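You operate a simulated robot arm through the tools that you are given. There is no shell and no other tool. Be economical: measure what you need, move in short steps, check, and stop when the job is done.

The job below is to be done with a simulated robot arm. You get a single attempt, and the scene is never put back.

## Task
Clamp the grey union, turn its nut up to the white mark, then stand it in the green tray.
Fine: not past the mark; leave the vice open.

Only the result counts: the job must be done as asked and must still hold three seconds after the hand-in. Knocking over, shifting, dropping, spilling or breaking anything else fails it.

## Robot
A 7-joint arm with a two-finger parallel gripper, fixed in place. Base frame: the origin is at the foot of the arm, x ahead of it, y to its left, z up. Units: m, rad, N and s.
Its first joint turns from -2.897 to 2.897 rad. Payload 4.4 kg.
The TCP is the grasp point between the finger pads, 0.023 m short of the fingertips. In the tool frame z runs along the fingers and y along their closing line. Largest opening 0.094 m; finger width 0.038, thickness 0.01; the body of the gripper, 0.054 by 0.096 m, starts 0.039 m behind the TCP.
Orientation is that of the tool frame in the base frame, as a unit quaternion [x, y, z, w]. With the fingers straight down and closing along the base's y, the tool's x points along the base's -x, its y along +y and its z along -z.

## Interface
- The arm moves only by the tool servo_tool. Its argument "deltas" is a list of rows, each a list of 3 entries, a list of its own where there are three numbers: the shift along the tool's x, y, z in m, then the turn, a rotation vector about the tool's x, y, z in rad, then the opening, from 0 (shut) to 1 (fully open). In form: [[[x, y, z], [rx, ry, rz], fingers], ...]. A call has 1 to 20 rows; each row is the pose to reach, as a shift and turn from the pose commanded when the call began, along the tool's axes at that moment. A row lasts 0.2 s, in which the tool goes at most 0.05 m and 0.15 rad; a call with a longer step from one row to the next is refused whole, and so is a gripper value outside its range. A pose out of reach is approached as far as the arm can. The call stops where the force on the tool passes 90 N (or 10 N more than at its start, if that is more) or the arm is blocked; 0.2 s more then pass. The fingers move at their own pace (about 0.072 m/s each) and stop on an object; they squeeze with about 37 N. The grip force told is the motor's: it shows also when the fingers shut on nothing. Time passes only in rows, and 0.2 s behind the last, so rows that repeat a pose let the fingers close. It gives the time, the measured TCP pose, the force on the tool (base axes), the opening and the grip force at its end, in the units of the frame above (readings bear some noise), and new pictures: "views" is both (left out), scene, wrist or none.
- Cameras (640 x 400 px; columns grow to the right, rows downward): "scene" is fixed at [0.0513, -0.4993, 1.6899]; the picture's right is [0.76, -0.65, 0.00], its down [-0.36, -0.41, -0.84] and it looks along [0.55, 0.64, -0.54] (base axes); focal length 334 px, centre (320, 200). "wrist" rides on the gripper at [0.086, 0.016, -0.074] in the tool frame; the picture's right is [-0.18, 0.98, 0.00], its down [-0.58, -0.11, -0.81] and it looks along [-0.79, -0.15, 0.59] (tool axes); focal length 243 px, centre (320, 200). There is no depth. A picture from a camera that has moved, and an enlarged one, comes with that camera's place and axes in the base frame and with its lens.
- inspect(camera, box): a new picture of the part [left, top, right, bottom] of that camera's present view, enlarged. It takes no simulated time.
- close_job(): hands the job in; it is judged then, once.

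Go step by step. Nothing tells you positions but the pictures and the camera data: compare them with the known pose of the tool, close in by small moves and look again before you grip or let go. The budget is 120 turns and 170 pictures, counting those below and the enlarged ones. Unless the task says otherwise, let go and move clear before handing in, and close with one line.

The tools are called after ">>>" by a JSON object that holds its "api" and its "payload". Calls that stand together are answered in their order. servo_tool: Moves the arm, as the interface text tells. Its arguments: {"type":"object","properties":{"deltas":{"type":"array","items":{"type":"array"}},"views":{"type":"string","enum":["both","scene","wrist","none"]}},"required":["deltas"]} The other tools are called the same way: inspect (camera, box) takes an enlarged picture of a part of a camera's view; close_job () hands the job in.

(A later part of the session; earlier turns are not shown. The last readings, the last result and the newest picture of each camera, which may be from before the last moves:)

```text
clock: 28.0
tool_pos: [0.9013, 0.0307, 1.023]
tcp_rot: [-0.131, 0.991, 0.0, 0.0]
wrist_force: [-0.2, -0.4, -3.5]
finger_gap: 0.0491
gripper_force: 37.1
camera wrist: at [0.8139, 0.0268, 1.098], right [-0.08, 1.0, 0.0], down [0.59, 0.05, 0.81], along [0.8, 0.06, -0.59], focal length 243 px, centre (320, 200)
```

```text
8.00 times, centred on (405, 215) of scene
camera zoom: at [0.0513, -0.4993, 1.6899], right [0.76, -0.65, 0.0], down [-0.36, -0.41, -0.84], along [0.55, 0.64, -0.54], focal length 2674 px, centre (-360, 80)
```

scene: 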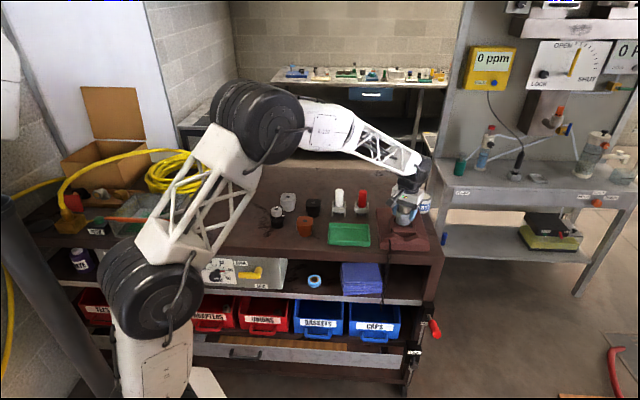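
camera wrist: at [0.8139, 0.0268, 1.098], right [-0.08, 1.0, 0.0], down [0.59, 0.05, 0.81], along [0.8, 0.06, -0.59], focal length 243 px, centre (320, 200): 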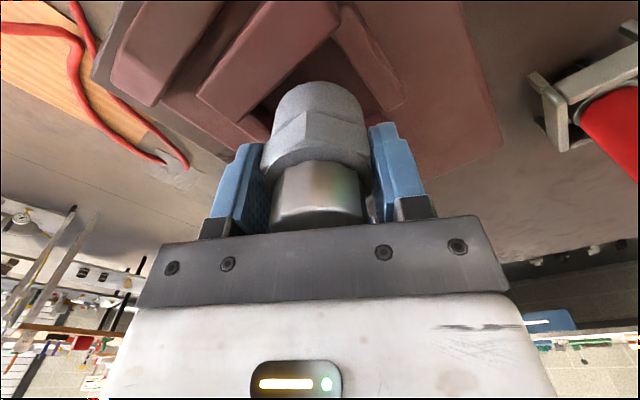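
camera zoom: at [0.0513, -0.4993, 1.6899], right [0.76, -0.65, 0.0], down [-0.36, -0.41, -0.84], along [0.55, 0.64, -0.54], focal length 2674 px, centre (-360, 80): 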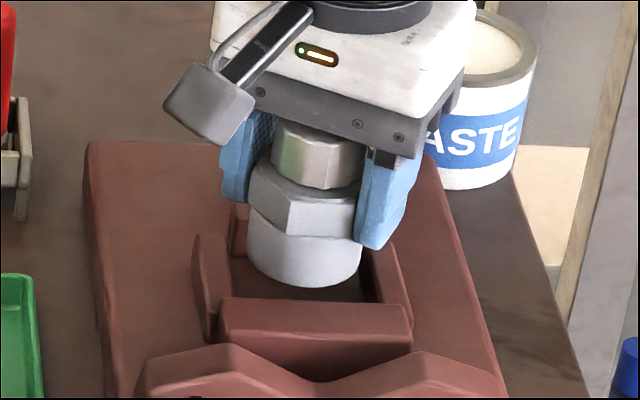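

The clearances are tight, and the jaw tops may be higher than I assumed (about 0.97–0.98). I'll shift slightly and descend a few millimetres at a time, watching the force.

>>> {"api": "servo_tool", "payload": {"deltas": [[[0.0024, 0.0001, 0], [0, 0, 0], 0], [[0.0024, 0.0001, 0.003], [0, 0, 0], 0], [[0.0024, 0.0001, 0.006], [0, 0, 0], 0], [[0.0024, 0.0001, 0.009], [0, 0, 0], 0]], "views": "wrist"}}

>>> {"api": "inspect", "payload": {"camera": "scene", "box": [385, 200, 433, 230]}}

>>> {"api": "inspect", "payload": {"camera": "wrist", "box": [220, 40, 420, 165]}}

```text
clock: 29.0
tool_pos: [0.8987, 0.0308, 1.0131]
tcp_rot: [-0.13, 0.991, 0.0, 0.0]
wrist_force: [-0.8, -0.4, -4.0]
finger_gap: 0.0492
gripper_force: 36.9
camera wrist: at [0.8113, 0.0257, 1.0886], right [-0.08, 1.0, 0.0], down [0.59, 0.05, 0.81], along [0.8, 0.06, -0.59], focal length 243 px, centre (320, 200)
```

wrist: 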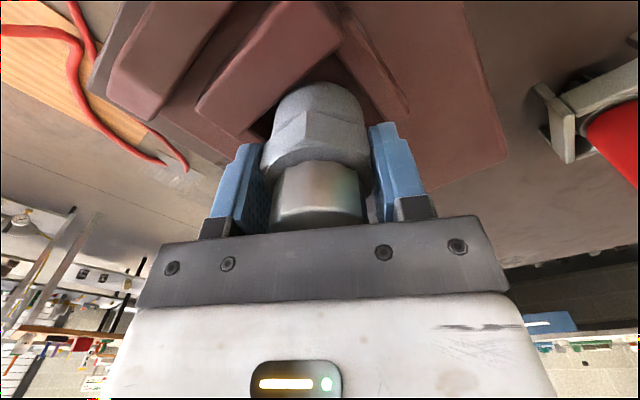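

```text
13.33 times, centred on (409, 215) of scene
camera zoom: at [0.0513, -0.4993, 1.6899], right [0.76, -0.65, 0.0], down [-0.36, -0.41, -0.84], along [0.55, 0.64, -0.54], focal length 4456 px, centre (-867, 0)
```

zoom: 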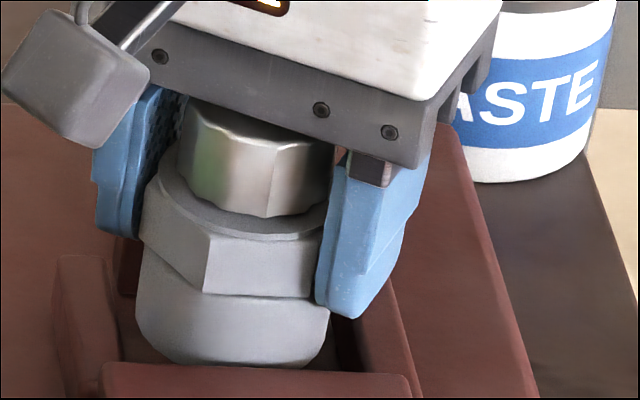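

```text
3.20 times, centred on (320, 102) of wrist
camera zoom: at [0.8113, 0.0257, 1.0886], right [-0.08, 1.0, 0.0], down [0.59, 0.05, 0.81], along [0.8, 0.06, -0.59], focal length 776 px, centre (320, 512)
```

zoom: 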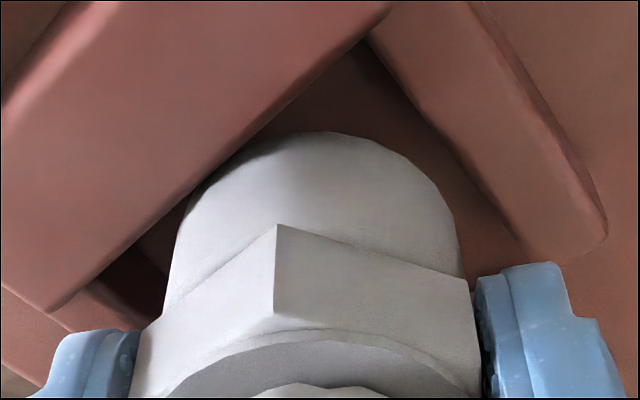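

The base is level with the jaw tops (about 0.970) and nearly touching the fixed jaw's edge. I'll shift 2 mm away from it and keep going down.

>>> {"api": "servo_tool", "payload": {"deltas": [[[-0.0017, 0.001, -0.002], [0, 0, 0], 0], [[-0.0017, 0.001, 0.0], [0, 0, 0], 0], [[-0.0017, 0.001, 0.002], [0, 0, 0], 0], [[-0.0017, 0.001, 0.004], [0, 0, 0], 0], [[-0.0017, 0.001, 0.006], [0, 0, 0], 0]], "views": "none"}}

>>> {"api": "inspect", "payload": {"camera": "scene", "box": [385, 200, 433, 230]}}

>>> {"api": "inspect", "payload": {"camera": "wrist", "box": [220, 40, 420, 165]}}

```text
clock: 30.2
tool_pos: [0.9004, 0.0314, 1.0081]
tcp_rot: [-0.131, 0.991, -0.001, 0.001]
wrist_force: [0.1, 0.0, -4.6]
finger_gap: 0.049
gripper_force: 37.2
```

```text
13.33 times, centred on (409, 215) of scene
camera zoom: at [0.0513, -0.4993, 1.6899], right [0.76, -0.65, 0.0], down [-0.36, -0.41, -0.84], along [0.55, 0.64, -0.54], focal length 4456 px, centre (-867, 0)
```

zoom: 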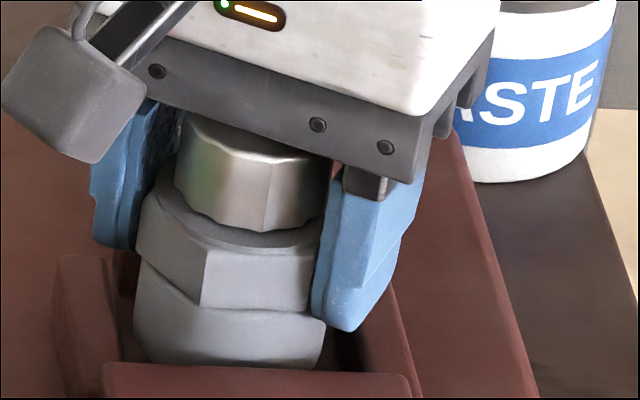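

```text
3.20 times, centred on (320, 102) of wrist
camera zoom: at [0.813, 0.0271, 1.0827], right [-0.08, 1.0, 0.0], down [0.59, 0.05, 0.81], along [0.8, 0.06, -0.59], focal length 776 px, centre (320, 512)
```

zoom: 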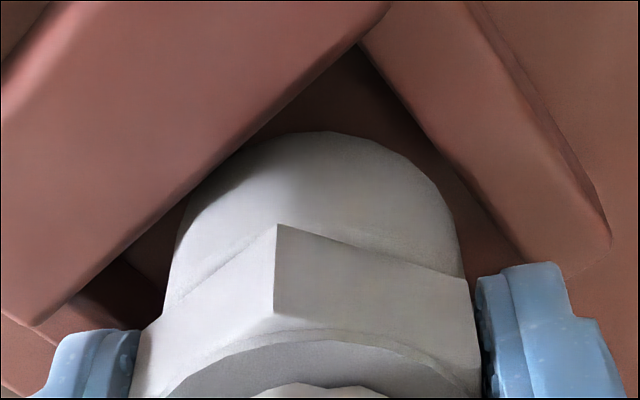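

There's no contact, and the base is slipping behind the fixed jaw's edge. Continuing down.

>>> {"api": "servo_tool", "payload": {"deltas": [[[0, 0, 0.002], [0, 0, 0], 0], [[0, 0, 0.004], [0, 0, 0], 0], [[0, 0, 0.006], [0, 0, 0], 0]], "views": "none"}}

>>> {"api": "inspect", "payload": {"camera": "wrist", "box": [220, 40, 420, 165]}}

```text
clock: 31.0
tool_pos: [0.9013, 0.0323, 1.0011]
tcp_rot: [-0.13, 0.991, 0.0, 0.0]
wrist_force: [-0.6, 0.1, -4.6]
finger_gap: 0.0489
gripper_force: 36.8
```

```text
3.20 times, centred on (320, 102) of wrist
camera zoom: at [0.8127, 0.0268, 1.0769], right [-0.08, 1.0, 0.0], down [0.59, 0.05, 0.81], along [0.8, 0.06, -0.59], focal length 776 px, centre (320, 512)
```

zoom: 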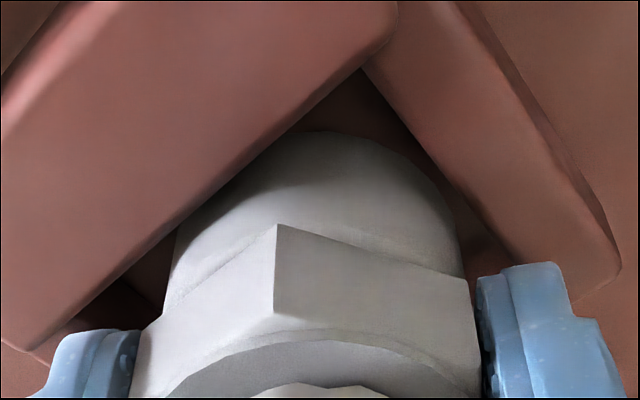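

It's inside the pocket with no contact force. I'm lowering further towards the floor.

>>> {"api": "servo_tool", "payload": {"deltas": [[[0, 0, 0.002], [0, 0, 0], 0], [[0, 0, 0.004], [0, 0, 0], 0], [[0, 0, 0.006], [0, 0, 0], 0]], "views": "none"}}

>>> {"api": "inspect", "payload": {"camera": "scene", "box": [385, 200, 433, 230]}}

```text
clock: 31.8
tool_pos: [0.9003, 0.0322, 1.001]
tcp_rot: [-0.131, 0.991, -0.001, 0.003]
wrist_force: [-26.4, -6.6, 51.2]
finger_gap: 0.0489
gripper_force: 37.2
```

```text
13.33 times, centred on (409, 215) of scene
camera zoom: at [0.0513, -0.4993, 1.6899], right [0.76, -0.65, 0.0], down [-0.36, -0.41, -0.84], along [0.55, 0.64, -0.54], focal length 4456 px, centre (-867, 0)
```

zoom: 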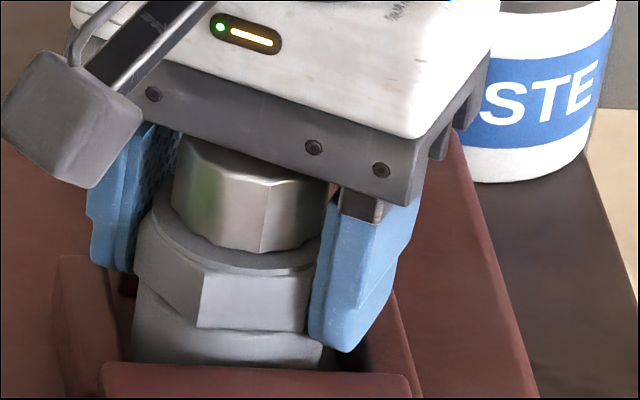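

Contact occurred at TCP z ≈ 1.001, with a force of about 51 N. I'll back off to light contact and look.

>>> {"api": "servo_tool", "payload": {"deltas": [[[0, 0, -0.003], [0, 0, 0], 0], [[0, 0, -0.006], [0, 0, 0], 0]], "views": "wrist"}}

>>> {"api": "inspect", "payload": {"camera": "scene", "box": [385, 200, 433, 230]}}

>>> {"api": "inspect", "payload": {"camera": "wrist", "box": [220, 40, 420, 165]}}

```text
clock: 32.4
tool_pos: [0.9027, 0.033, 1.0006]
tcp_rot: [-0.13, 0.991, -0.001, 0.0]
wrist_force: [10.4, -8.1, 17.0]
finger_gap: 0.0496
gripper_force: 36.9
camera wrist: at [0.8132, 0.027, 1.0759], right [-0.08, 1.0, 0.0], down [0.59, 0.05, 0.81], along [0.8, 0.06, -0.59], focal length 243 px, centre (320, 200)
```

wrist: 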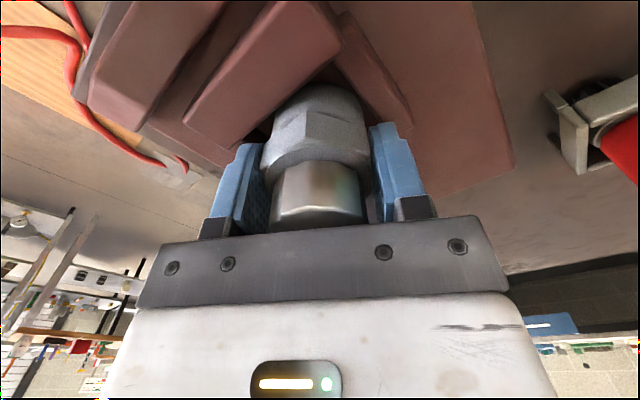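

```text
13.33 times, centred on (409, 215) of scene
camera zoom: at [0.0513, -0.4993, 1.6899], right [0.76, -0.65, 0.0], down [-0.36, -0.41, -0.84], along [0.55, 0.64, -0.54], focal length 4456 px, centre (-867, 0)
```

zoom: 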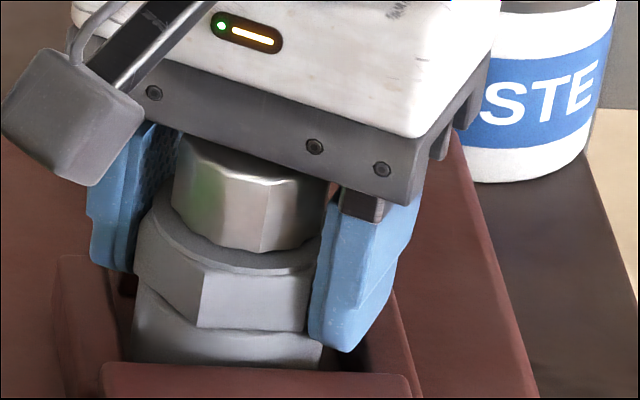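

```text
3.20 times, centred on (320, 102) of wrist
camera zoom: at [0.8132, 0.027, 1.0759], right [-0.08, 1.0, 0.0], down [0.59, 0.05, 0.81], along [0.8, 0.06, -0.59], focal length 776 px, centre (320, 512)
```

zoom: 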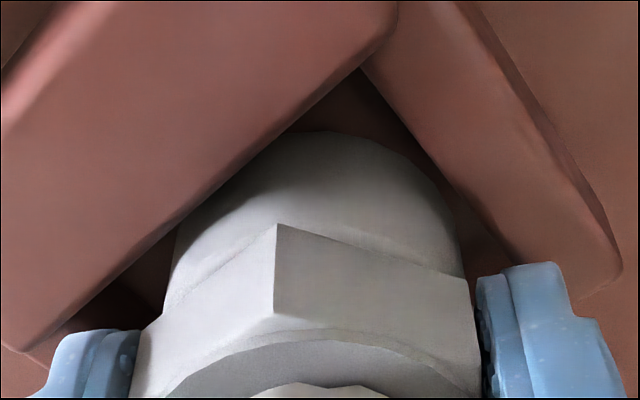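

This looks like floor contact, with the base seated between the jaws. I'll open only slightly to release it and see whether it stays put.

>>> {"api": "servo_tool", "payload": {"deltas": [[[0, 0, -0.001], [0, 0, 0], 0.56], [[0, 0, -0.001], [0, 0, 0], 0.6], [[0, 0, -0.001], [0, 0, 0], 0.65], [[0, 0, -0.001], [0, 0, 0], 0.65]], "views": "wrist"}}

>>> {"api": "inspect", "payload": {"camera": "scene", "box": [385, 200, 433, 230]}}

>>> {"api": "inspect", "payload": {"camera": "wrist", "box": [220, 40, 420, 165]}}

```text
clock: 33.4
tool_pos: [0.8996, 0.0316, 1.0027]
tcp_rot: [-0.131, 0.991, -0.001, 0.0]
wrist_force: [0.3, -1.5, -0.1]
finger_gap: 0.0613
gripper_force: 0.0
camera wrist: at [0.8127, 0.027, 1.0778], right [-0.08, 1.0, 0.0], down [0.59, 0.05, 0.81], along [0.8, 0.06, -0.59], focal length 243 px, centre (320, 200)
```

wrist: 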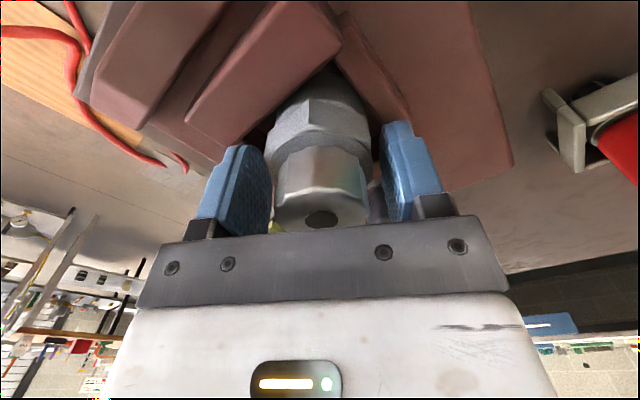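

```text
13.33 times, centred on (409, 215) of scene
camera zoom: at [0.0513, -0.4993, 1.6899], right [0.76, -0.65, 0.0], down [-0.36, -0.41, -0.84], along [0.55, 0.64, -0.54], focal length 4456 px, centre (-867, 0)
```

zoom: 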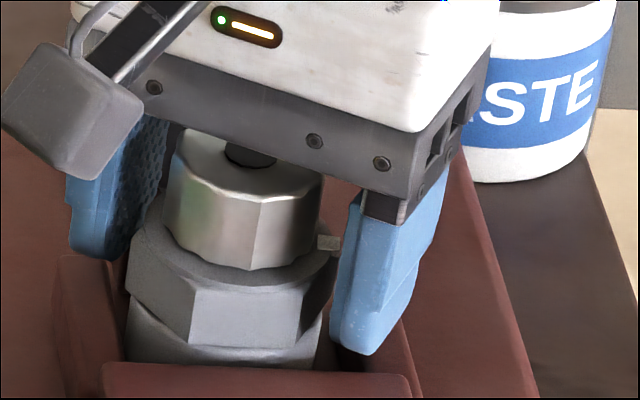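

```text
3.20 times, centred on (320, 102) of wrist
camera zoom: at [0.8127, 0.027, 1.0778], right [-0.08, 1.0, 0.0], down [0.59, 0.05, 0.81], along [0.8, 0.06, -0.59], focal length 776 px, centre (320, 512)
```

zoom: 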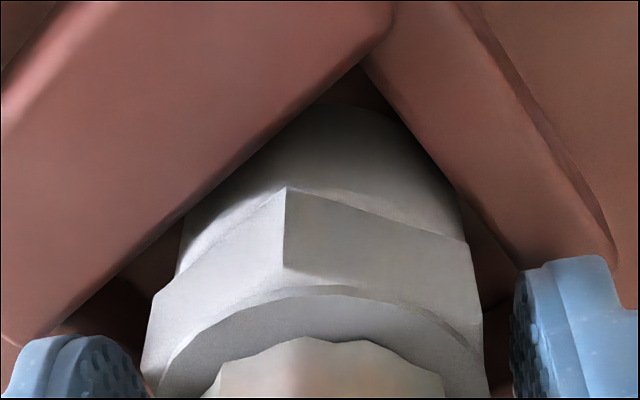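

It settled a few millimetres onto the pocket floor and is upright. I'm raising the hand straight up and checking.

>>> {"api": "servo_tool", "payload": {"deltas": [[[0, 0, -0.01], [0, 0, 0], 0.65], [[0, 0, -0.03], [0, 0, 0], 0.8], [[0, 0, -0.06], [0, 0, 0], 1], [[0, 0, -0.1], [0, 0, 0], 1], [[0, 0, -0.12], [0, 0, 0], 1]]}}

>>> {"api": "inspect", "payload": {"camera": "scene", "box": [377, 195, 441, 235]}}

>>> {"api": "inspect", "payload": {"camera": "wrist", "box": [220, 0, 420, 125]}}

```text
clock: 34.6
tool_pos: [0.9004, 0.0308, 1.1229]
tcp_rot: [-0.13, 0.992, 0.0, 0.0]
wrist_force: [-0.9, 0.1, -0.4]
finger_gap: 0.094
gripper_force: 0.1
camera wrist: at [0.813, 0.0269, 1.1983], right [-0.08, 1.0, 0.0], down [0.59, 0.05, 0.81], along [0.8, 0.06, -0.59], focal length 243 px, centre (320, 200)
```

scene: 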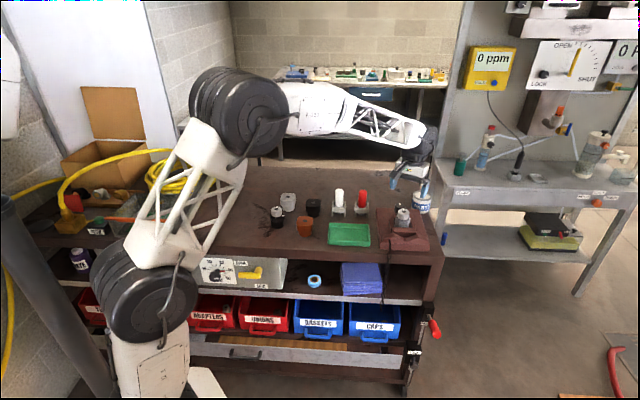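
wrist: 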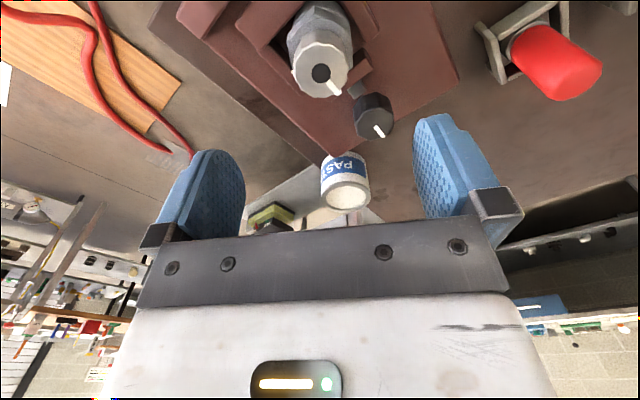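

```text
10.00 times, centred on (409, 215) of scene
camera zoom: at [0.0513, -0.4993, 1.6899], right [0.76, -0.65, 0.0], down [-0.36, -0.41, -0.84], along [0.55, 0.64, -0.54], focal length 3342 px, centre (-570, 50)
```

zoom: 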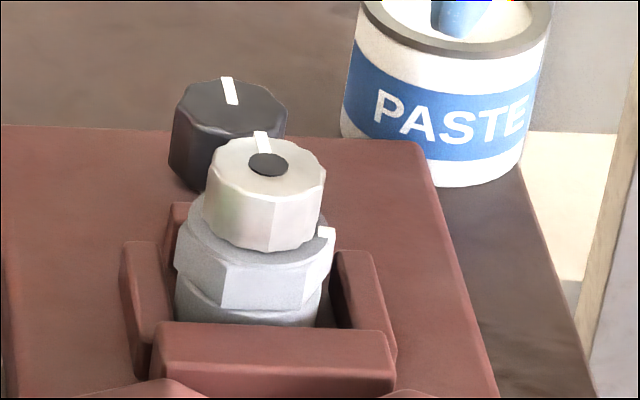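

```text
3.20 times, centred on (320, 62) of wrist
camera zoom: at [0.813, 0.0269, 1.1983], right [-0.08, 1.0, 0.0], down [0.59, 0.05, 0.81], along [0.8, 0.06, -0.59], focal length 776 px, centre (320, 640)
```

zoom: 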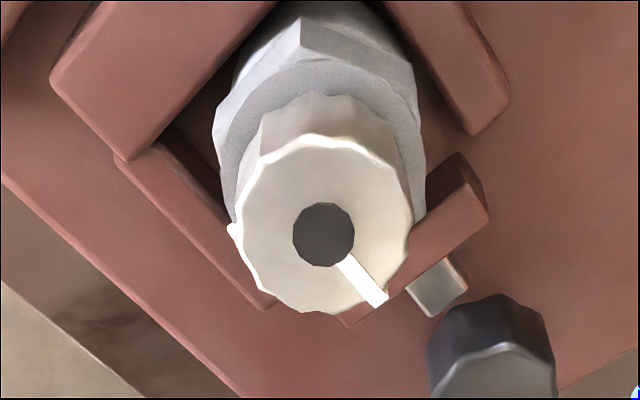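

The union stands in the pocket. Next I'll move above the knob, near (0.967, 0.096), to clamp it.

>>> {"api": "servo_tool", "payload": {"deltas": [[[-0.03, 0.015, 0.0], [0, 0, -0.01], 1], [[-0.055, 0.03, 0.015], [0, 0, -0.02], 1], [[-0.08, 0.045, 0.035], [0, 0, -0.035], 1]]}}

>>> {"api": "inspect", "payload": {"camera": "wrist", "box": [240, 20, 440, 145]}}

```text
clock: 35.4
tool_pos: [0.9672, 0.0969, 1.0894]
tcp_rot: [-0.148, 0.989, 0.0, 0.001]
wrist_force: [0.2, -0.1, 0.4]
finger_gap: 0.094
gripper_force: 0.1
camera wrist: at [0.8797, 0.0889, 1.1641], right [-0.11, 0.99, 0.0], down [0.59, 0.07, 0.81], along [0.8, 0.09, -0.59], focal length 243 px, centre (320, 200)
```

scene: 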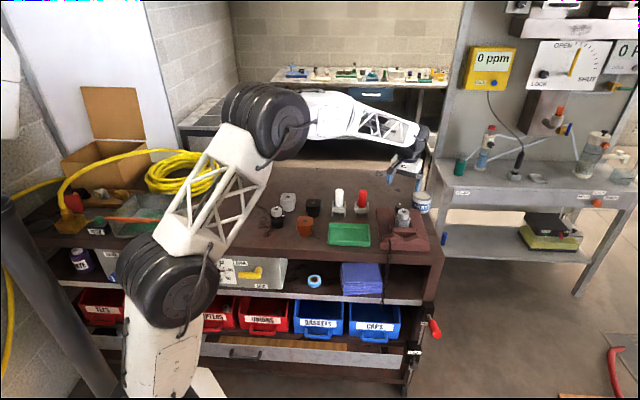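
wrist: 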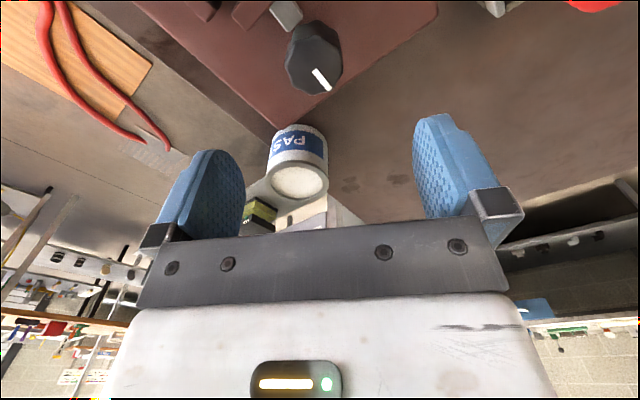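

```text
3.20 times, centred on (340, 82) of wrist
camera zoom: at [0.8797, 0.0889, 1.1641], right [-0.11, 0.99, 0.0], down [0.59, 0.07, 0.81], along [0.8, 0.09, -0.59], focal length 776 px, centre (256, 576)
```

zoom: 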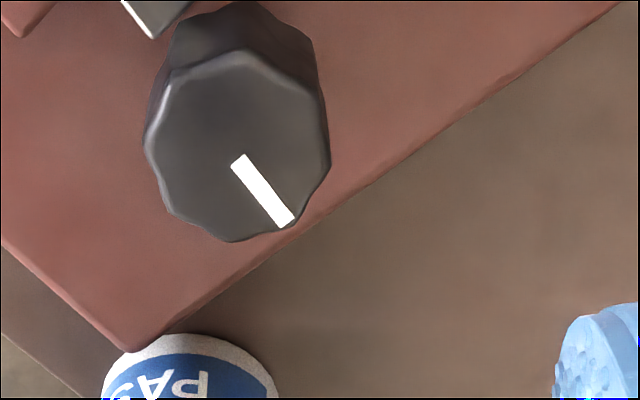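

The knob centre is near (0.9645, 0.0935), an octagon with flats at about 109°, matching the fingers. I'm descending around it.

>>> {"api": "servo_tool", "payload": {"deltas": [[[0.0036, -0.0025, 0.03], [0, 0, -0.02], 1], [[0.0036, -0.0025, 0.06], [0, 0, -0.02], 1], [[0.0036, -0.0025, 0.09], [0, 0, -0.02], 1], [[0.0036, -0.0025, 0.1], [0, 0, -0.02], 1], [[0.0036, -0.0025, 0.106], [0, 0, -0.02], 1]]}}

>>> {"api": "inspect", "payload": {"camera": "scene", "box": [369, 190, 433, 230]}}

```text
clock: 36.6
tool_pos: [0.9635, 0.092, 0.9827]
tcp_rot: [-0.157, 0.988, 0.0, 0.0]
wrist_force: [-0.2, 0.7, 0.5]
finger_gap: 0.094
gripper_force: 0.0
camera wrist: at [0.8762, 0.0831, 1.057], right [-0.13, 0.99, 0.0], down [0.59, 0.08, 0.81], along [0.8, 0.11, -0.59], focal length 243 px, centre (320, 200)
```

scene: 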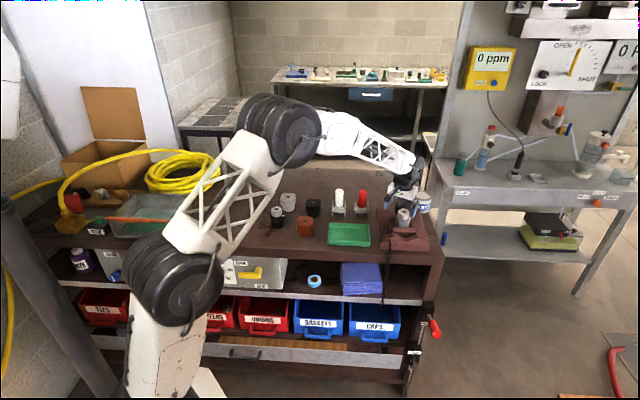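
wrist: 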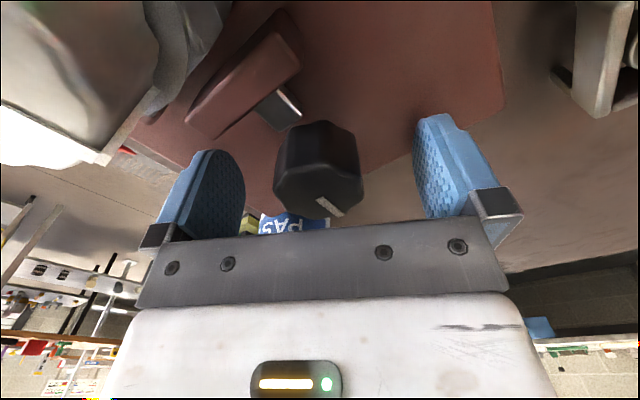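

```text
10.00 times, centred on (401, 210) of scene
camera zoom: at [0.0513, -0.4993, 1.6899], right [0.76, -0.65, 0.0], down [-0.36, -0.41, -0.84], along [0.55, 0.64, -0.54], focal length 3342 px, centre (-490, 100)
```

zoom: 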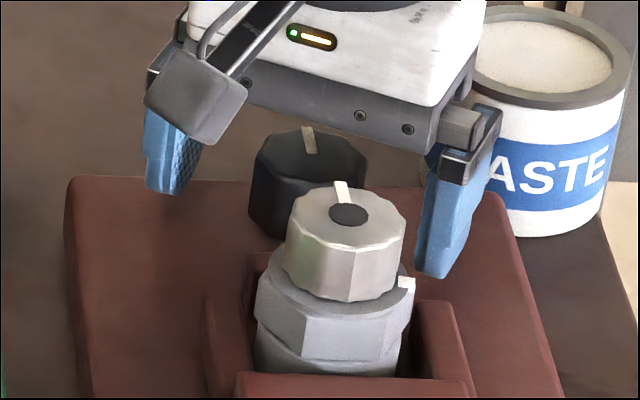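

The fingers flank the knob at a good depth. Closing on it.

>>> {"api": "servo_tool", "payload": {"deltas": [[[0, 0, 0], [0, 0, 0], 0.5], [[0, 0, 0], [0, 0, 0], 0], [[0, 0, 0], [0, 0, 0], 0], [[0, 0, 0], [0, 0, 0], 0]], "views": "wrist"}}

>>> {"api": "inspect", "payload": {"camera": "scene", "box": [369, 190, 433, 230]}}

```text
clock: 37.6
tool_pos: [0.9642, 0.0916, 0.9822]
tcp_rot: [-0.157, 0.988, 0.0, 0.0]
wrist_force: [1.8, -0.6, -1.4]
finger_gap: 0.0397
gripper_force: 45.6
camera wrist: at [0.8763, 0.0831, 1.0572], right [-0.13, 0.99, 0.0], down [0.59, 0.08, 0.81], along [0.8, 0.11, -0.59], focal length 243 px, centre (320, 200)
```

wrist: 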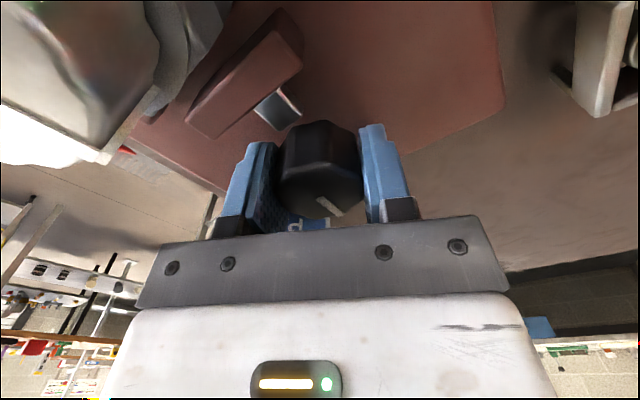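

```text
10.00 times, centred on (401, 210) of scene
camera zoom: at [0.0513, -0.4993, 1.6899], right [0.76, -0.65, 0.0], down [-0.36, -0.41, -0.84], along [0.55, 0.64, -0.54], focal length 3342 px, centre (-490, 100)
```

zoom: 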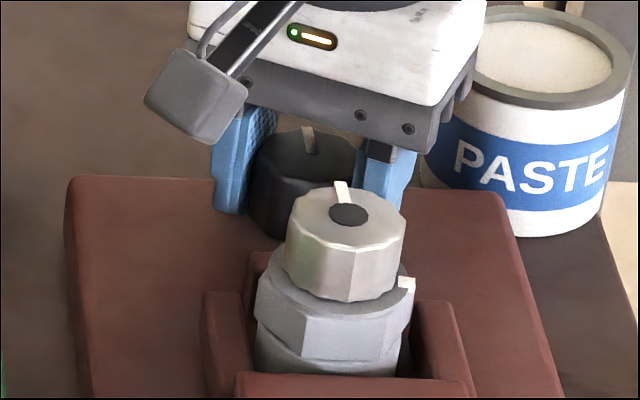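

The knob is gripped. I'll turn it clockwise (positive about the downward tool z) a little and see which way the jaw moves.

>>> {"api": "servo_tool", "payload": {"deltas": [[[0, 0, 0], [0, 0, 0.1], 0], [[0, 0, 0], [0, 0, 0.2], 0], [[0, 0, 0], [0, 0, 0.3], 0], [[0, 0, 0], [0, 0, 0.4], 0], [[0, 0, 0], [0, 0, 0.5], 0]], "views": "wrist"}}

>>> {"api": "inspect", "payload": {"camera": "scene", "box": [369, 190, 433, 230]}}

```text
clock: 38.8
tool_pos: [0.9646, 0.0908, 0.9819]
tcp_rot: [0.093, 0.996, 0.0, 0.0]
wrist_force: [5.0, -13.4, 0.2]
finger_gap: 0.0397
gripper_force: 45.2
camera wrist: at [0.8816, 0.1257, 1.0571], right [0.36, 0.93, 0.0], down [0.55, -0.21, 0.81], along [0.75, -0.29, -0.59], focal length 243 px, centre (320, 200)
```

wrist: 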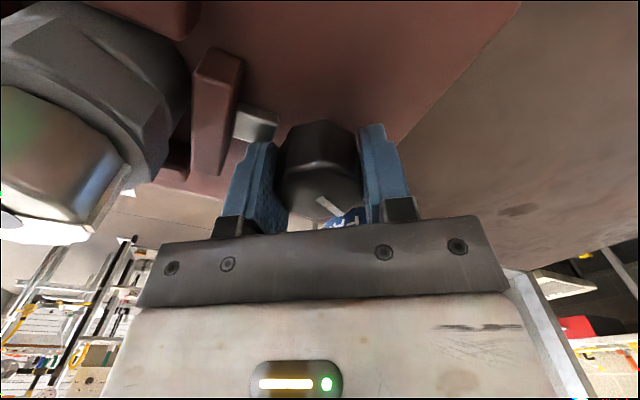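

```text
10.00 times, centred on (401, 210) of scene
camera zoom: at [0.0513, -0.4993, 1.6899], right [0.76, -0.65, 0.0], down [-0.36, -0.41, -0.84], along [0.55, 0.64, -0.54], focal length 3342 px, centre (-490, 100)
```

zoom: 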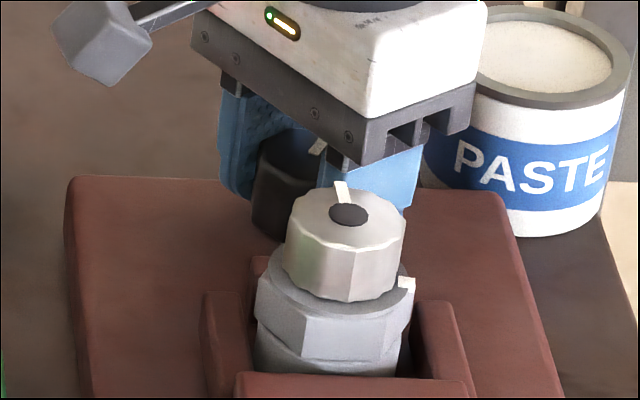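

The knob turns freely with the hand. Turning further.

>>> {"api": "servo_tool", "payload": {"deltas": [[[0, 0, 0], [0, 0, 0.12], 0], [[0, 0, 0], [0, 0, 0.24], 0], [[0, 0, 0], [0, 0, 0.36], 0], [[0, 0, 0], [0, 0, 0.48], 0], [[0, 0, 0], [0, 0, 0.6], 0], [[0, 0, 0], [0, 0, 0.72], 0]], "views": "wrist"}}

>>> {"api": "inspect", "payload": {"camera": "scene", "box": [369, 190, 433, 230]}}

```text
clock: 40.2
tool_pos: [0.9627, 0.0916, 0.9826]
tcp_rot: [0.437, 0.899, 0.0, -0.002]
wrist_force: [-42.2, -41.1, 11.9]
finger_gap: 0.0398
gripper_force: 44.7
camera wrist: at [0.9218, 0.1719, 1.0572], right [0.89, 0.46, 0.0], down [0.27, -0.52, 0.81], along [0.37, -0.71, -0.59], focal length 243 px, centre (320, 200)
```

wrist: 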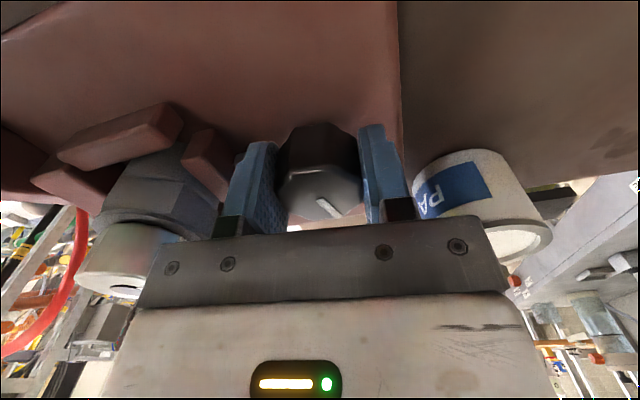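

```text
10.00 times, centred on (401, 210) of scene
camera zoom: at [0.0513, -0.4993, 1.6899], right [0.76, -0.65, 0.0], down [-0.36, -0.41, -0.84], along [0.55, 0.64, -0.54], focal length 3342 px, centre (-490, 100)
```

zoom: 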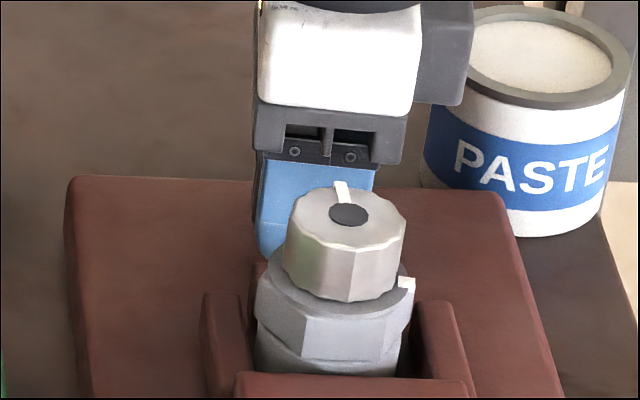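

The knob has turned about 70°, with a side load pulling the hand toward the union, so the hand isn't quite on the knob's axis. I'll relieve that by shifting 3 mm and compare.

>>> {"api": "servo_tool", "payload": {"deltas": [[[0, -0.0015, 0], [0, 0, 0], 0], [[0, -0.003, 0], [0, 0, 0], 0]], "views": "none"}}

>>> {"api": "inspect", "payload": {"camera": "wrist", "box": [20, 80, 260, 300]}}

```text
clock: 40.8
tool_pos: [0.9618, 0.0923, 0.9829]
tcp_rot: [0.436, 0.9, 0.0, 0.001]
wrist_force: [13.8, -6.1, -0.7]
finger_gap: 0.0396
gripper_force: 45.4
```

```text
1.82 times, centred on (140, 190) of wrist
camera zoom: at [0.9211, 0.1718, 1.0571], right [0.89, 0.46, 0.0], down [0.27, -0.52, 0.81], along [0.38, -0.71, -0.59], focal length 441 px, centre (647, 218)
```

zoom: 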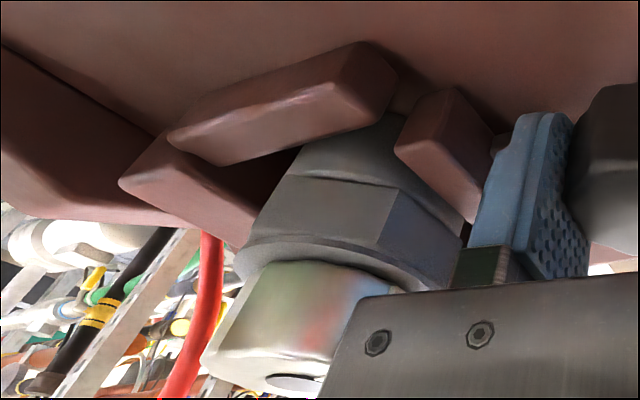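

The side load is relieved. I'm turning further clockwise, watching whether the yaw lags, which would indicate clamping torque.

>>> {"api": "servo_tool", "payload": {"deltas": [[[0, 0, 0], [0, 0, 0.12], 0], [[0, 0, 0], [0, 0, 0.24], 0], [[0, 0, 0], [0, 0, 0.36], 0], [[0, 0, 0], [0, 0, 0.48], 0]], "views": "wrist"}}

>>> {"api": "inspect", "payload": {"camera": "scene", "box": [369, 190, 433, 230]}}

```text
clock: 41.8
tool_pos: [0.9611, 0.09, 0.9834]
tcp_rot: [0.639, 0.77, 0.001, 0.001]
wrist_force: [57.5, 16.4, -7.3]
finger_gap: 0.039
gripper_force: 45.0
camera wrist: at [0.9621, 0.1803, 1.0572], right [1.0, 0.0, 0.0], down [0.0, -0.59, 0.81], along [0.0, -0.81, -0.59], focal length 243 px, centre (320, 200)
```

wrist: 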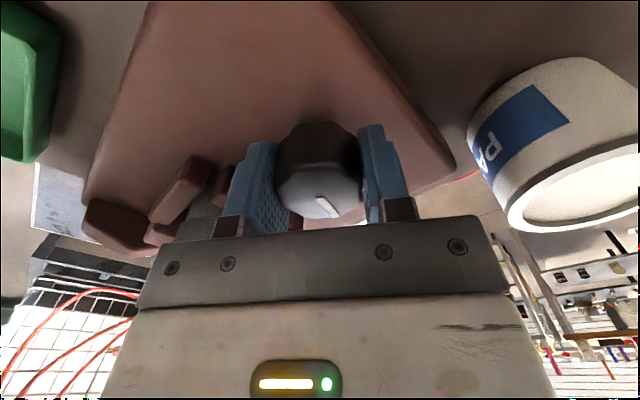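

```text
10.00 times, centred on (401, 210) of scene
camera zoom: at [0.0513, -0.4993, 1.6899], right [0.76, -0.65, 0.0], down [-0.36, -0.41, -0.84], along [0.55, 0.64, -0.54], focal length 3342 px, centre (-490, 100)
```

zoom: 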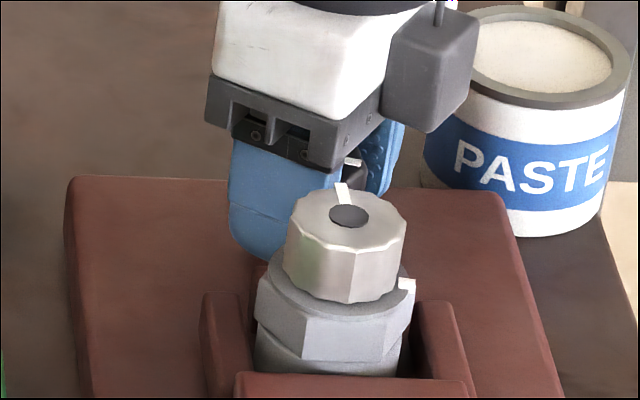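

The loads show the knob's axis is at about (0.961, 0.0915). I'll recentre the hand on it and look at the jaw.

>>> {"api": "servo_tool", "payload": {"deltas": [[[0.0009, 0.0016, 0], [0, 0, 0], 0], [[0.0018, 0.0032, 0], [0, 0, 0], 0]], "views": "none"}}

>>> {"api": "inspect", "payload": {"camera": "wrist", "box": [60, 130, 260, 255]}}

```text
clock: 42.4
tool_pos: [0.9615, 0.0908, 0.9831]
tcp_rot: [0.638, 0.77, -0.002, -0.001]
wrist_force: [-29.5, -26.8, 12.1]
finger_gap: 0.0386
gripper_force: 45.0
```

```text
3.20 times, centred on (160, 192) of wrist
camera zoom: at [0.9625, 0.1808, 1.0571], right [1.0, 0.0, 0.0], down [0.0, -0.59, 0.81], along [0.0, -0.81, -0.59], focal length 776 px, centre (832, 224)
```

zoom: 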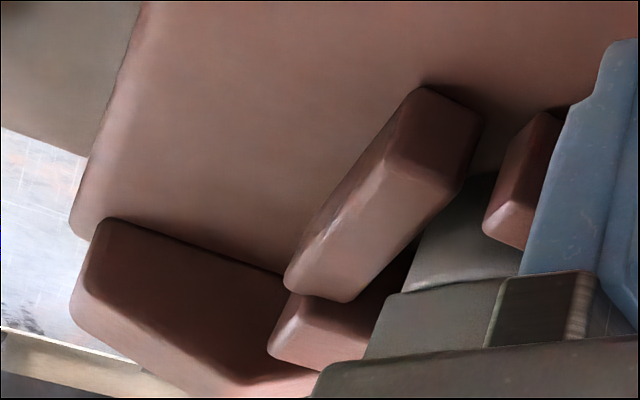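

I'll release the knob, rise and look at how far the jaw has moved.

>>> {"api": "servo_tool", "payload": {"deltas": [[[-0.0005, -0.001, 0], [0, 0, 0], 0.62], [[-0.0005, -0.001, 0], [0, 0, 0], 0.62], [[-0.0005, -0.001, -0.01], [0, 0, 0], 0.62], [[-0.0005, -0.001, -0.04], [0, 0, 0], 0.62], [[-0.0005, -0.001, -0.08], [0, 0, 0], 0.62], [[-0.0005, -0.001, -0.12], [0, 0, 0], 0.8]]}}

>>> {"api": "inspect", "payload": {"camera": "scene", "box": [377, 195, 441, 235]}}

>>> {"api": "inspect", "payload": {"camera": "wrist", "box": [120, 0, 360, 150]}}

```text
clock: 43.8
tool_pos: [0.9638, 0.0932, 1.1013]
tcp_rot: [0.639, 0.769, -0.001, 0.0]
wrist_force: [0.1, -0.8, -0.3]
finger_gap: 0.0752
gripper_force: 0.1
camera wrist: at [0.9636, 0.1824, 1.1768], right [1.0, 0.0, 0.0], down [0.0, -0.59, 0.81], along [0.0, -0.81, -0.59], focal length 243 px, centre (320, 200)
```

scene: 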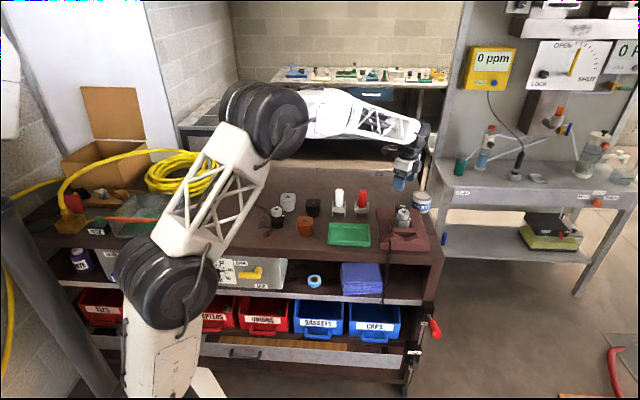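
wrist: 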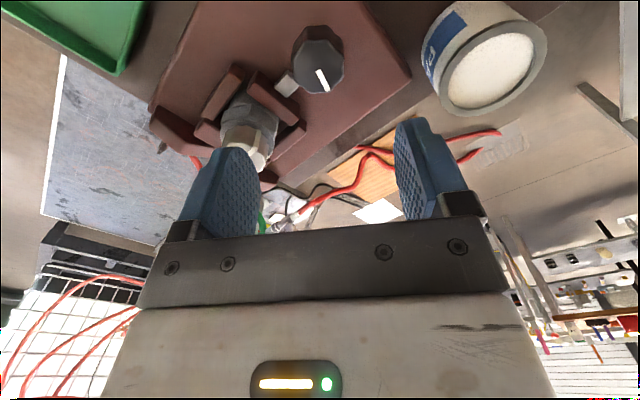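

```text
10.00 times, centred on (409, 215) of scene
camera zoom: at [0.0513, -0.4993, 1.6899], right [0.76, -0.65, 0.0], down [-0.36, -0.41, -0.84], along [0.55, 0.64, -0.54], focal length 3342 px, centre (-570, 50)
```

zoom: 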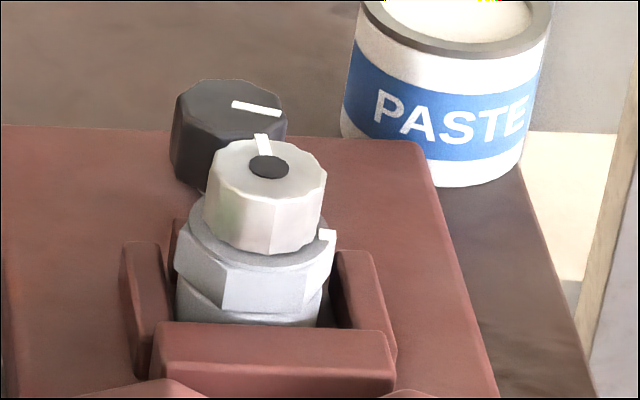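

```text
2.67 times, centred on (240, 75) of wrist
camera zoom: at [0.9636, 0.1824, 1.1768], right [1.0, 0.0, 0.0], down [0.0, -0.59, 0.81], along [0.0, -0.81, -0.59], focal length 647 px, centre (533, 533)
```

zoom: 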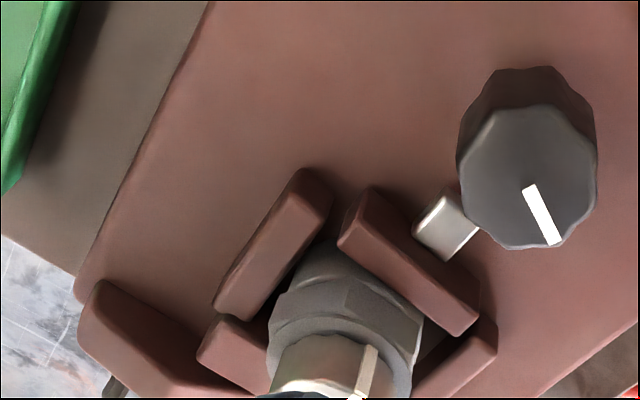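

I'll enlarge the jaw/union contact in both views.

>>> {"api": "inspect", "payload": {"camera": "wrist", "box": [190, 55, 320, 150]}}

>>> {"api": "inspect", "payload": {"camera": "scene", "box": [385, 208, 417, 228]}}

```text
4.21 times, centred on (255, 102) of wrist
camera zoom: at [0.9636, 0.1824, 1.1768], right [1.0, 0.0, 0.0], down [0.0, -0.59, 0.81], along [0.0, -0.81, -0.59], focal length 1022 px, centre (594, 610)
```

zoom: 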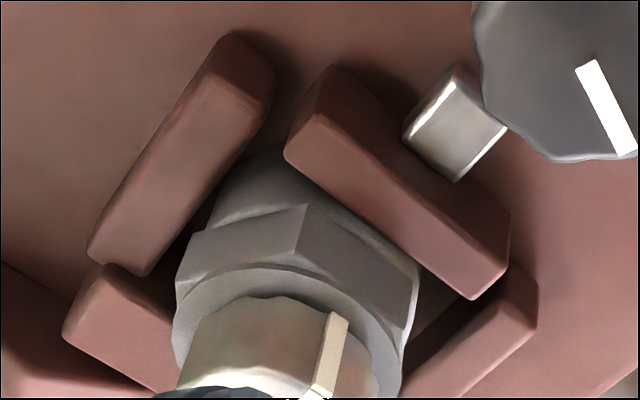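

```text
16.00 times, centred on (401, 218) of scene
camera zoom: at [0.0513, -0.4993, 1.6899], right [0.76, -0.65, 0.0], down [-0.36, -0.41, -0.84], along [0.55, 0.64, -0.54], focal length 5347 px, centre (-976, -88)
```

zoom: 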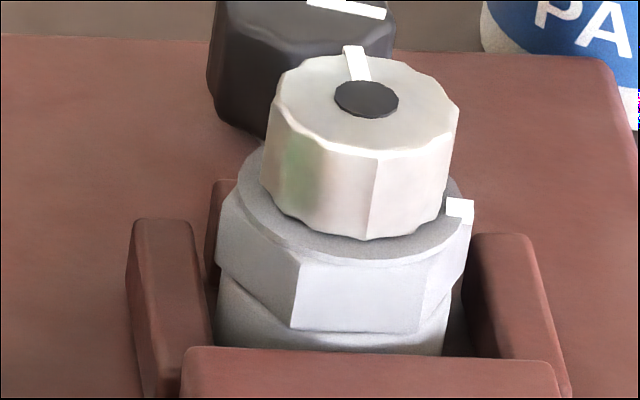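

It's ambiguous whether the jaw is tight. I'll regrip the knob at this angle and keep turning until it resists.

>>> {"api": "servo_tool", "payload": {"deltas": [[[-0.0012, -0.0031, 0.02], [0, 0, 0], 0.61], [[-0.0012, -0.0031, 0.06], [0, 0, 0], 0.61], [[-0.0012, -0.0031, 0.09], [0, 0, 0], 0.61], [[-0.0012, -0.0031, 0.11], [0, 0, 0], 0.61], [[-0.0012, -0.0031, 0.119], [0, 0, 0], 0.61], [[-0.0012, -0.0031, 0.119], [0, 0, 0], 0], [[-0.0012, -0.0031, 0.119], [0, 0, 0], 0]], "views": "none"}}

>>> {"api": "servo_tool", "payload": {"deltas": [[[0, 0, 0], [0, 0, 0.1], 0], [[0, 0, 0], [0, 0, 0.2], 0], [[0, 0, 0], [0, 0, 0.3], 0], [[0, 0, 0], [0, 0, 0.4], 0]], "views": "none"}}

>>> {"api": "inspect", "payload": {"camera": "wrist", "box": [120, 100, 400, 260]}}

```text
clock: 45.4
tool_pos: [0.9622, 0.0891, 0.9824]
tcp_rot: [0.638, 0.77, 0.001, 0.001]
wrist_force: [72.4, 6.1, -21.1]
finger_gap: 0.0384
gripper_force: 45.2
```

```text
clock: 45.8
tool_pos: [0.961, 0.0925, 0.982]
tcp_rot: [0.669, 0.744, 0.001, 0.001]
wrist_force: [32.9, 5.3, -9.0]
finger_gap: 0.0391
gripper_force: 45.0
stopped in row 2: the force on the tool passed its limit (the readings are from after the stop); the commanded pose is now the measured one
```

```text
2.29 times, centred on (260, 180) of wrist
camera zoom: at [0.9689, 0.181, 1.0578], right [1.0, -0.08, 0.0], down [-0.05, -0.59, 0.81], along [-0.06, -0.8, -0.59], focal length 555 px, centre (457, 246)
```

zoom: 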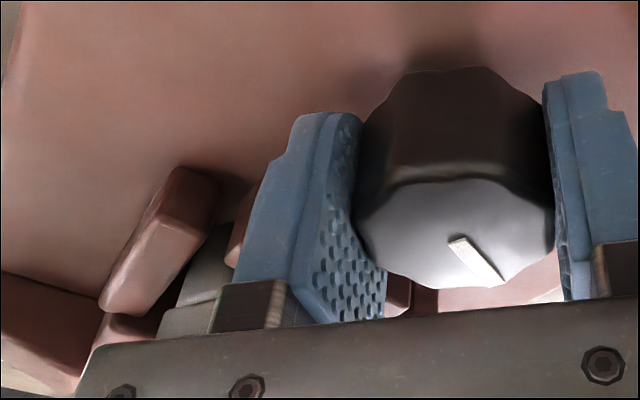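

The stop came from the side load, not from torque. I'll recentre by about 1.5 mm and turn again.

>>> {"api": "servo_tool", "payload": {"deltas": [[[0, 0.0015, 0], [0, 0, 0], 0], [[0, 0.0015, 0], [0, 0, 0.0], 0]], "views": "none"}}

>>> {"api": "servo_tool", "payload": {"deltas": [[[0, 0, 0], [0, 0, 0.08], 0], [[0, 0, 0], [0, 0, 0.16], 0], [[0, 0, 0], [0, 0, 0.24], 0], [[0, 0, 0], [0, 0, 0.32], 0]], "views": "none"}}

```text
clock: 46.4
tool_pos: [0.9614, 0.0919, 0.983]
tcp_rot: [0.669, 0.743, -0.001, 0.0]
wrist_force: [-6.5, 4.9, -7.6]
finger_gap: 0.0392
gripper_force: 45.0
```

```text
clock: 47.4
tool_pos: [0.961, 0.0918, 0.9828]
tcp_rot: [0.779, 0.627, 0.001, 0.0]
wrist_force: [-35.9, -6.8, -2.1]
finger_gap: 0.0395
gripper_force: 44.9
```

It's still turning freely, about 120° in total now. Recentring slightly and continuing.

>>> {"api": "servo_tool", "payload": {"deltas": [[[0, -0.0012, 0], [0, 0, 0.1], 0], [[0, -0.0012, 0], [0, 0, 0.2], 0], [[0, -0.0012, 0], [0, 0, 0.3], 0], [[0, -0.0012, 0], [0, 0, 0.4], 0]], "views": "wrist"}}

>>> {"api": "inspect", "payload": {"camera": "scene", "box": [377, 195, 441, 235]}}

```text
clock: 48.4
tool_pos: [0.9624, 0.0922, 0.9836]
tcp_rot: [0.889, 0.459, 0.001, 0.0]
wrist_force: [-8.5, 2.6, -2.5]
finger_gap: 0.04
gripper_force: 44.6
camera wrist: at [1.0249, 0.1549, 1.0594], right [0.7, -0.72, 0.0], down [-0.43, -0.41, 0.8], along [-0.58, -0.56, -0.59], focal length 243 px, centre (320, 200)
```

wrist: 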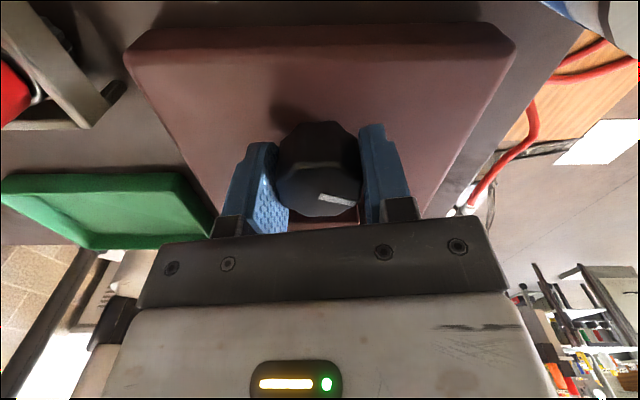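

```text
10.00 times, centred on (409, 215) of scene
camera zoom: at [0.0513, -0.4993, 1.6899], right [0.76, -0.65, 0.0], down [-0.36, -0.41, -0.84], along [0.55, 0.64, -0.54], focal length 3342 px, centre (-570, 50)
```

zoom: 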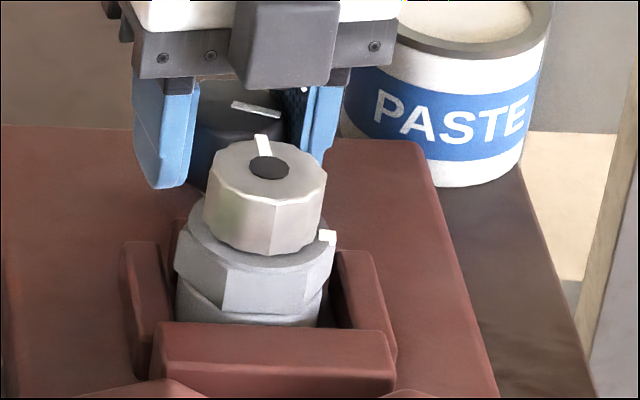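

The knob mark is where it was at my first release, so the fingers have been slipping around a knob that has stopped: the vice is clamped. I'm releasing, rising and unwinding the wrist.

>>> {"api": "servo_tool", "payload": {"deltas": [[[0, 0, 0], [0, 0, 0], 0.62], [[0, 0, 0], [0, 0, 0], 0.62], [[0, 0, -0.02], [0, 0, 0], 0.62], [[0, 0, -0.06], [0, 0, 0], 0.7], [[0, 0, -0.1], [0, 0, -0.05], 1], [[0, 0, -0.12], [0, 0, -0.18], 1], [[0, 0, -0.12], [0, 0, -0.32], 1], [[0, 0, -0.12], [0, 0, -0.46], 1], [[0, 0, -0.12], [0, 0, -0.6], 1], [[0, 0, -0.12], [0, 0, -0.74], 1], [[0, 0, -0.12], [0, 0, -0.88], 1], [[0, 0, -0.12], [0, 0, -1.02], 1], [[0, 0, -0.12], [0, 0, -1.16], 1], [[0, 0, -0.12], [0, 0, -1.3], 1], [[0, 0, -0.12], [0, 0, -1.44], 1], [[0, 0, -0.12], [0, 0, -1.58], 1], [[0, 0, -0.12], [0, 0, -1.72], 1], [[0, 0, -0.12], [0, 0, -1.86], 1], [[0, 0, -0.12], [0, 0, -2.0], 1], [[0, 0, -0.12], [0, 0, -2.14], 1]], "views": "none"}}

```text
clock: 52.6
tool_pos: [0.9625, 0.0915, 1.1031]
tcp_rot: [0.022, 1.0, 0.0, 0.002]
wrist_force: [0.7, -0.7, -0.1]
finger_gap: 0.0938
gripper_force: 0.0
```

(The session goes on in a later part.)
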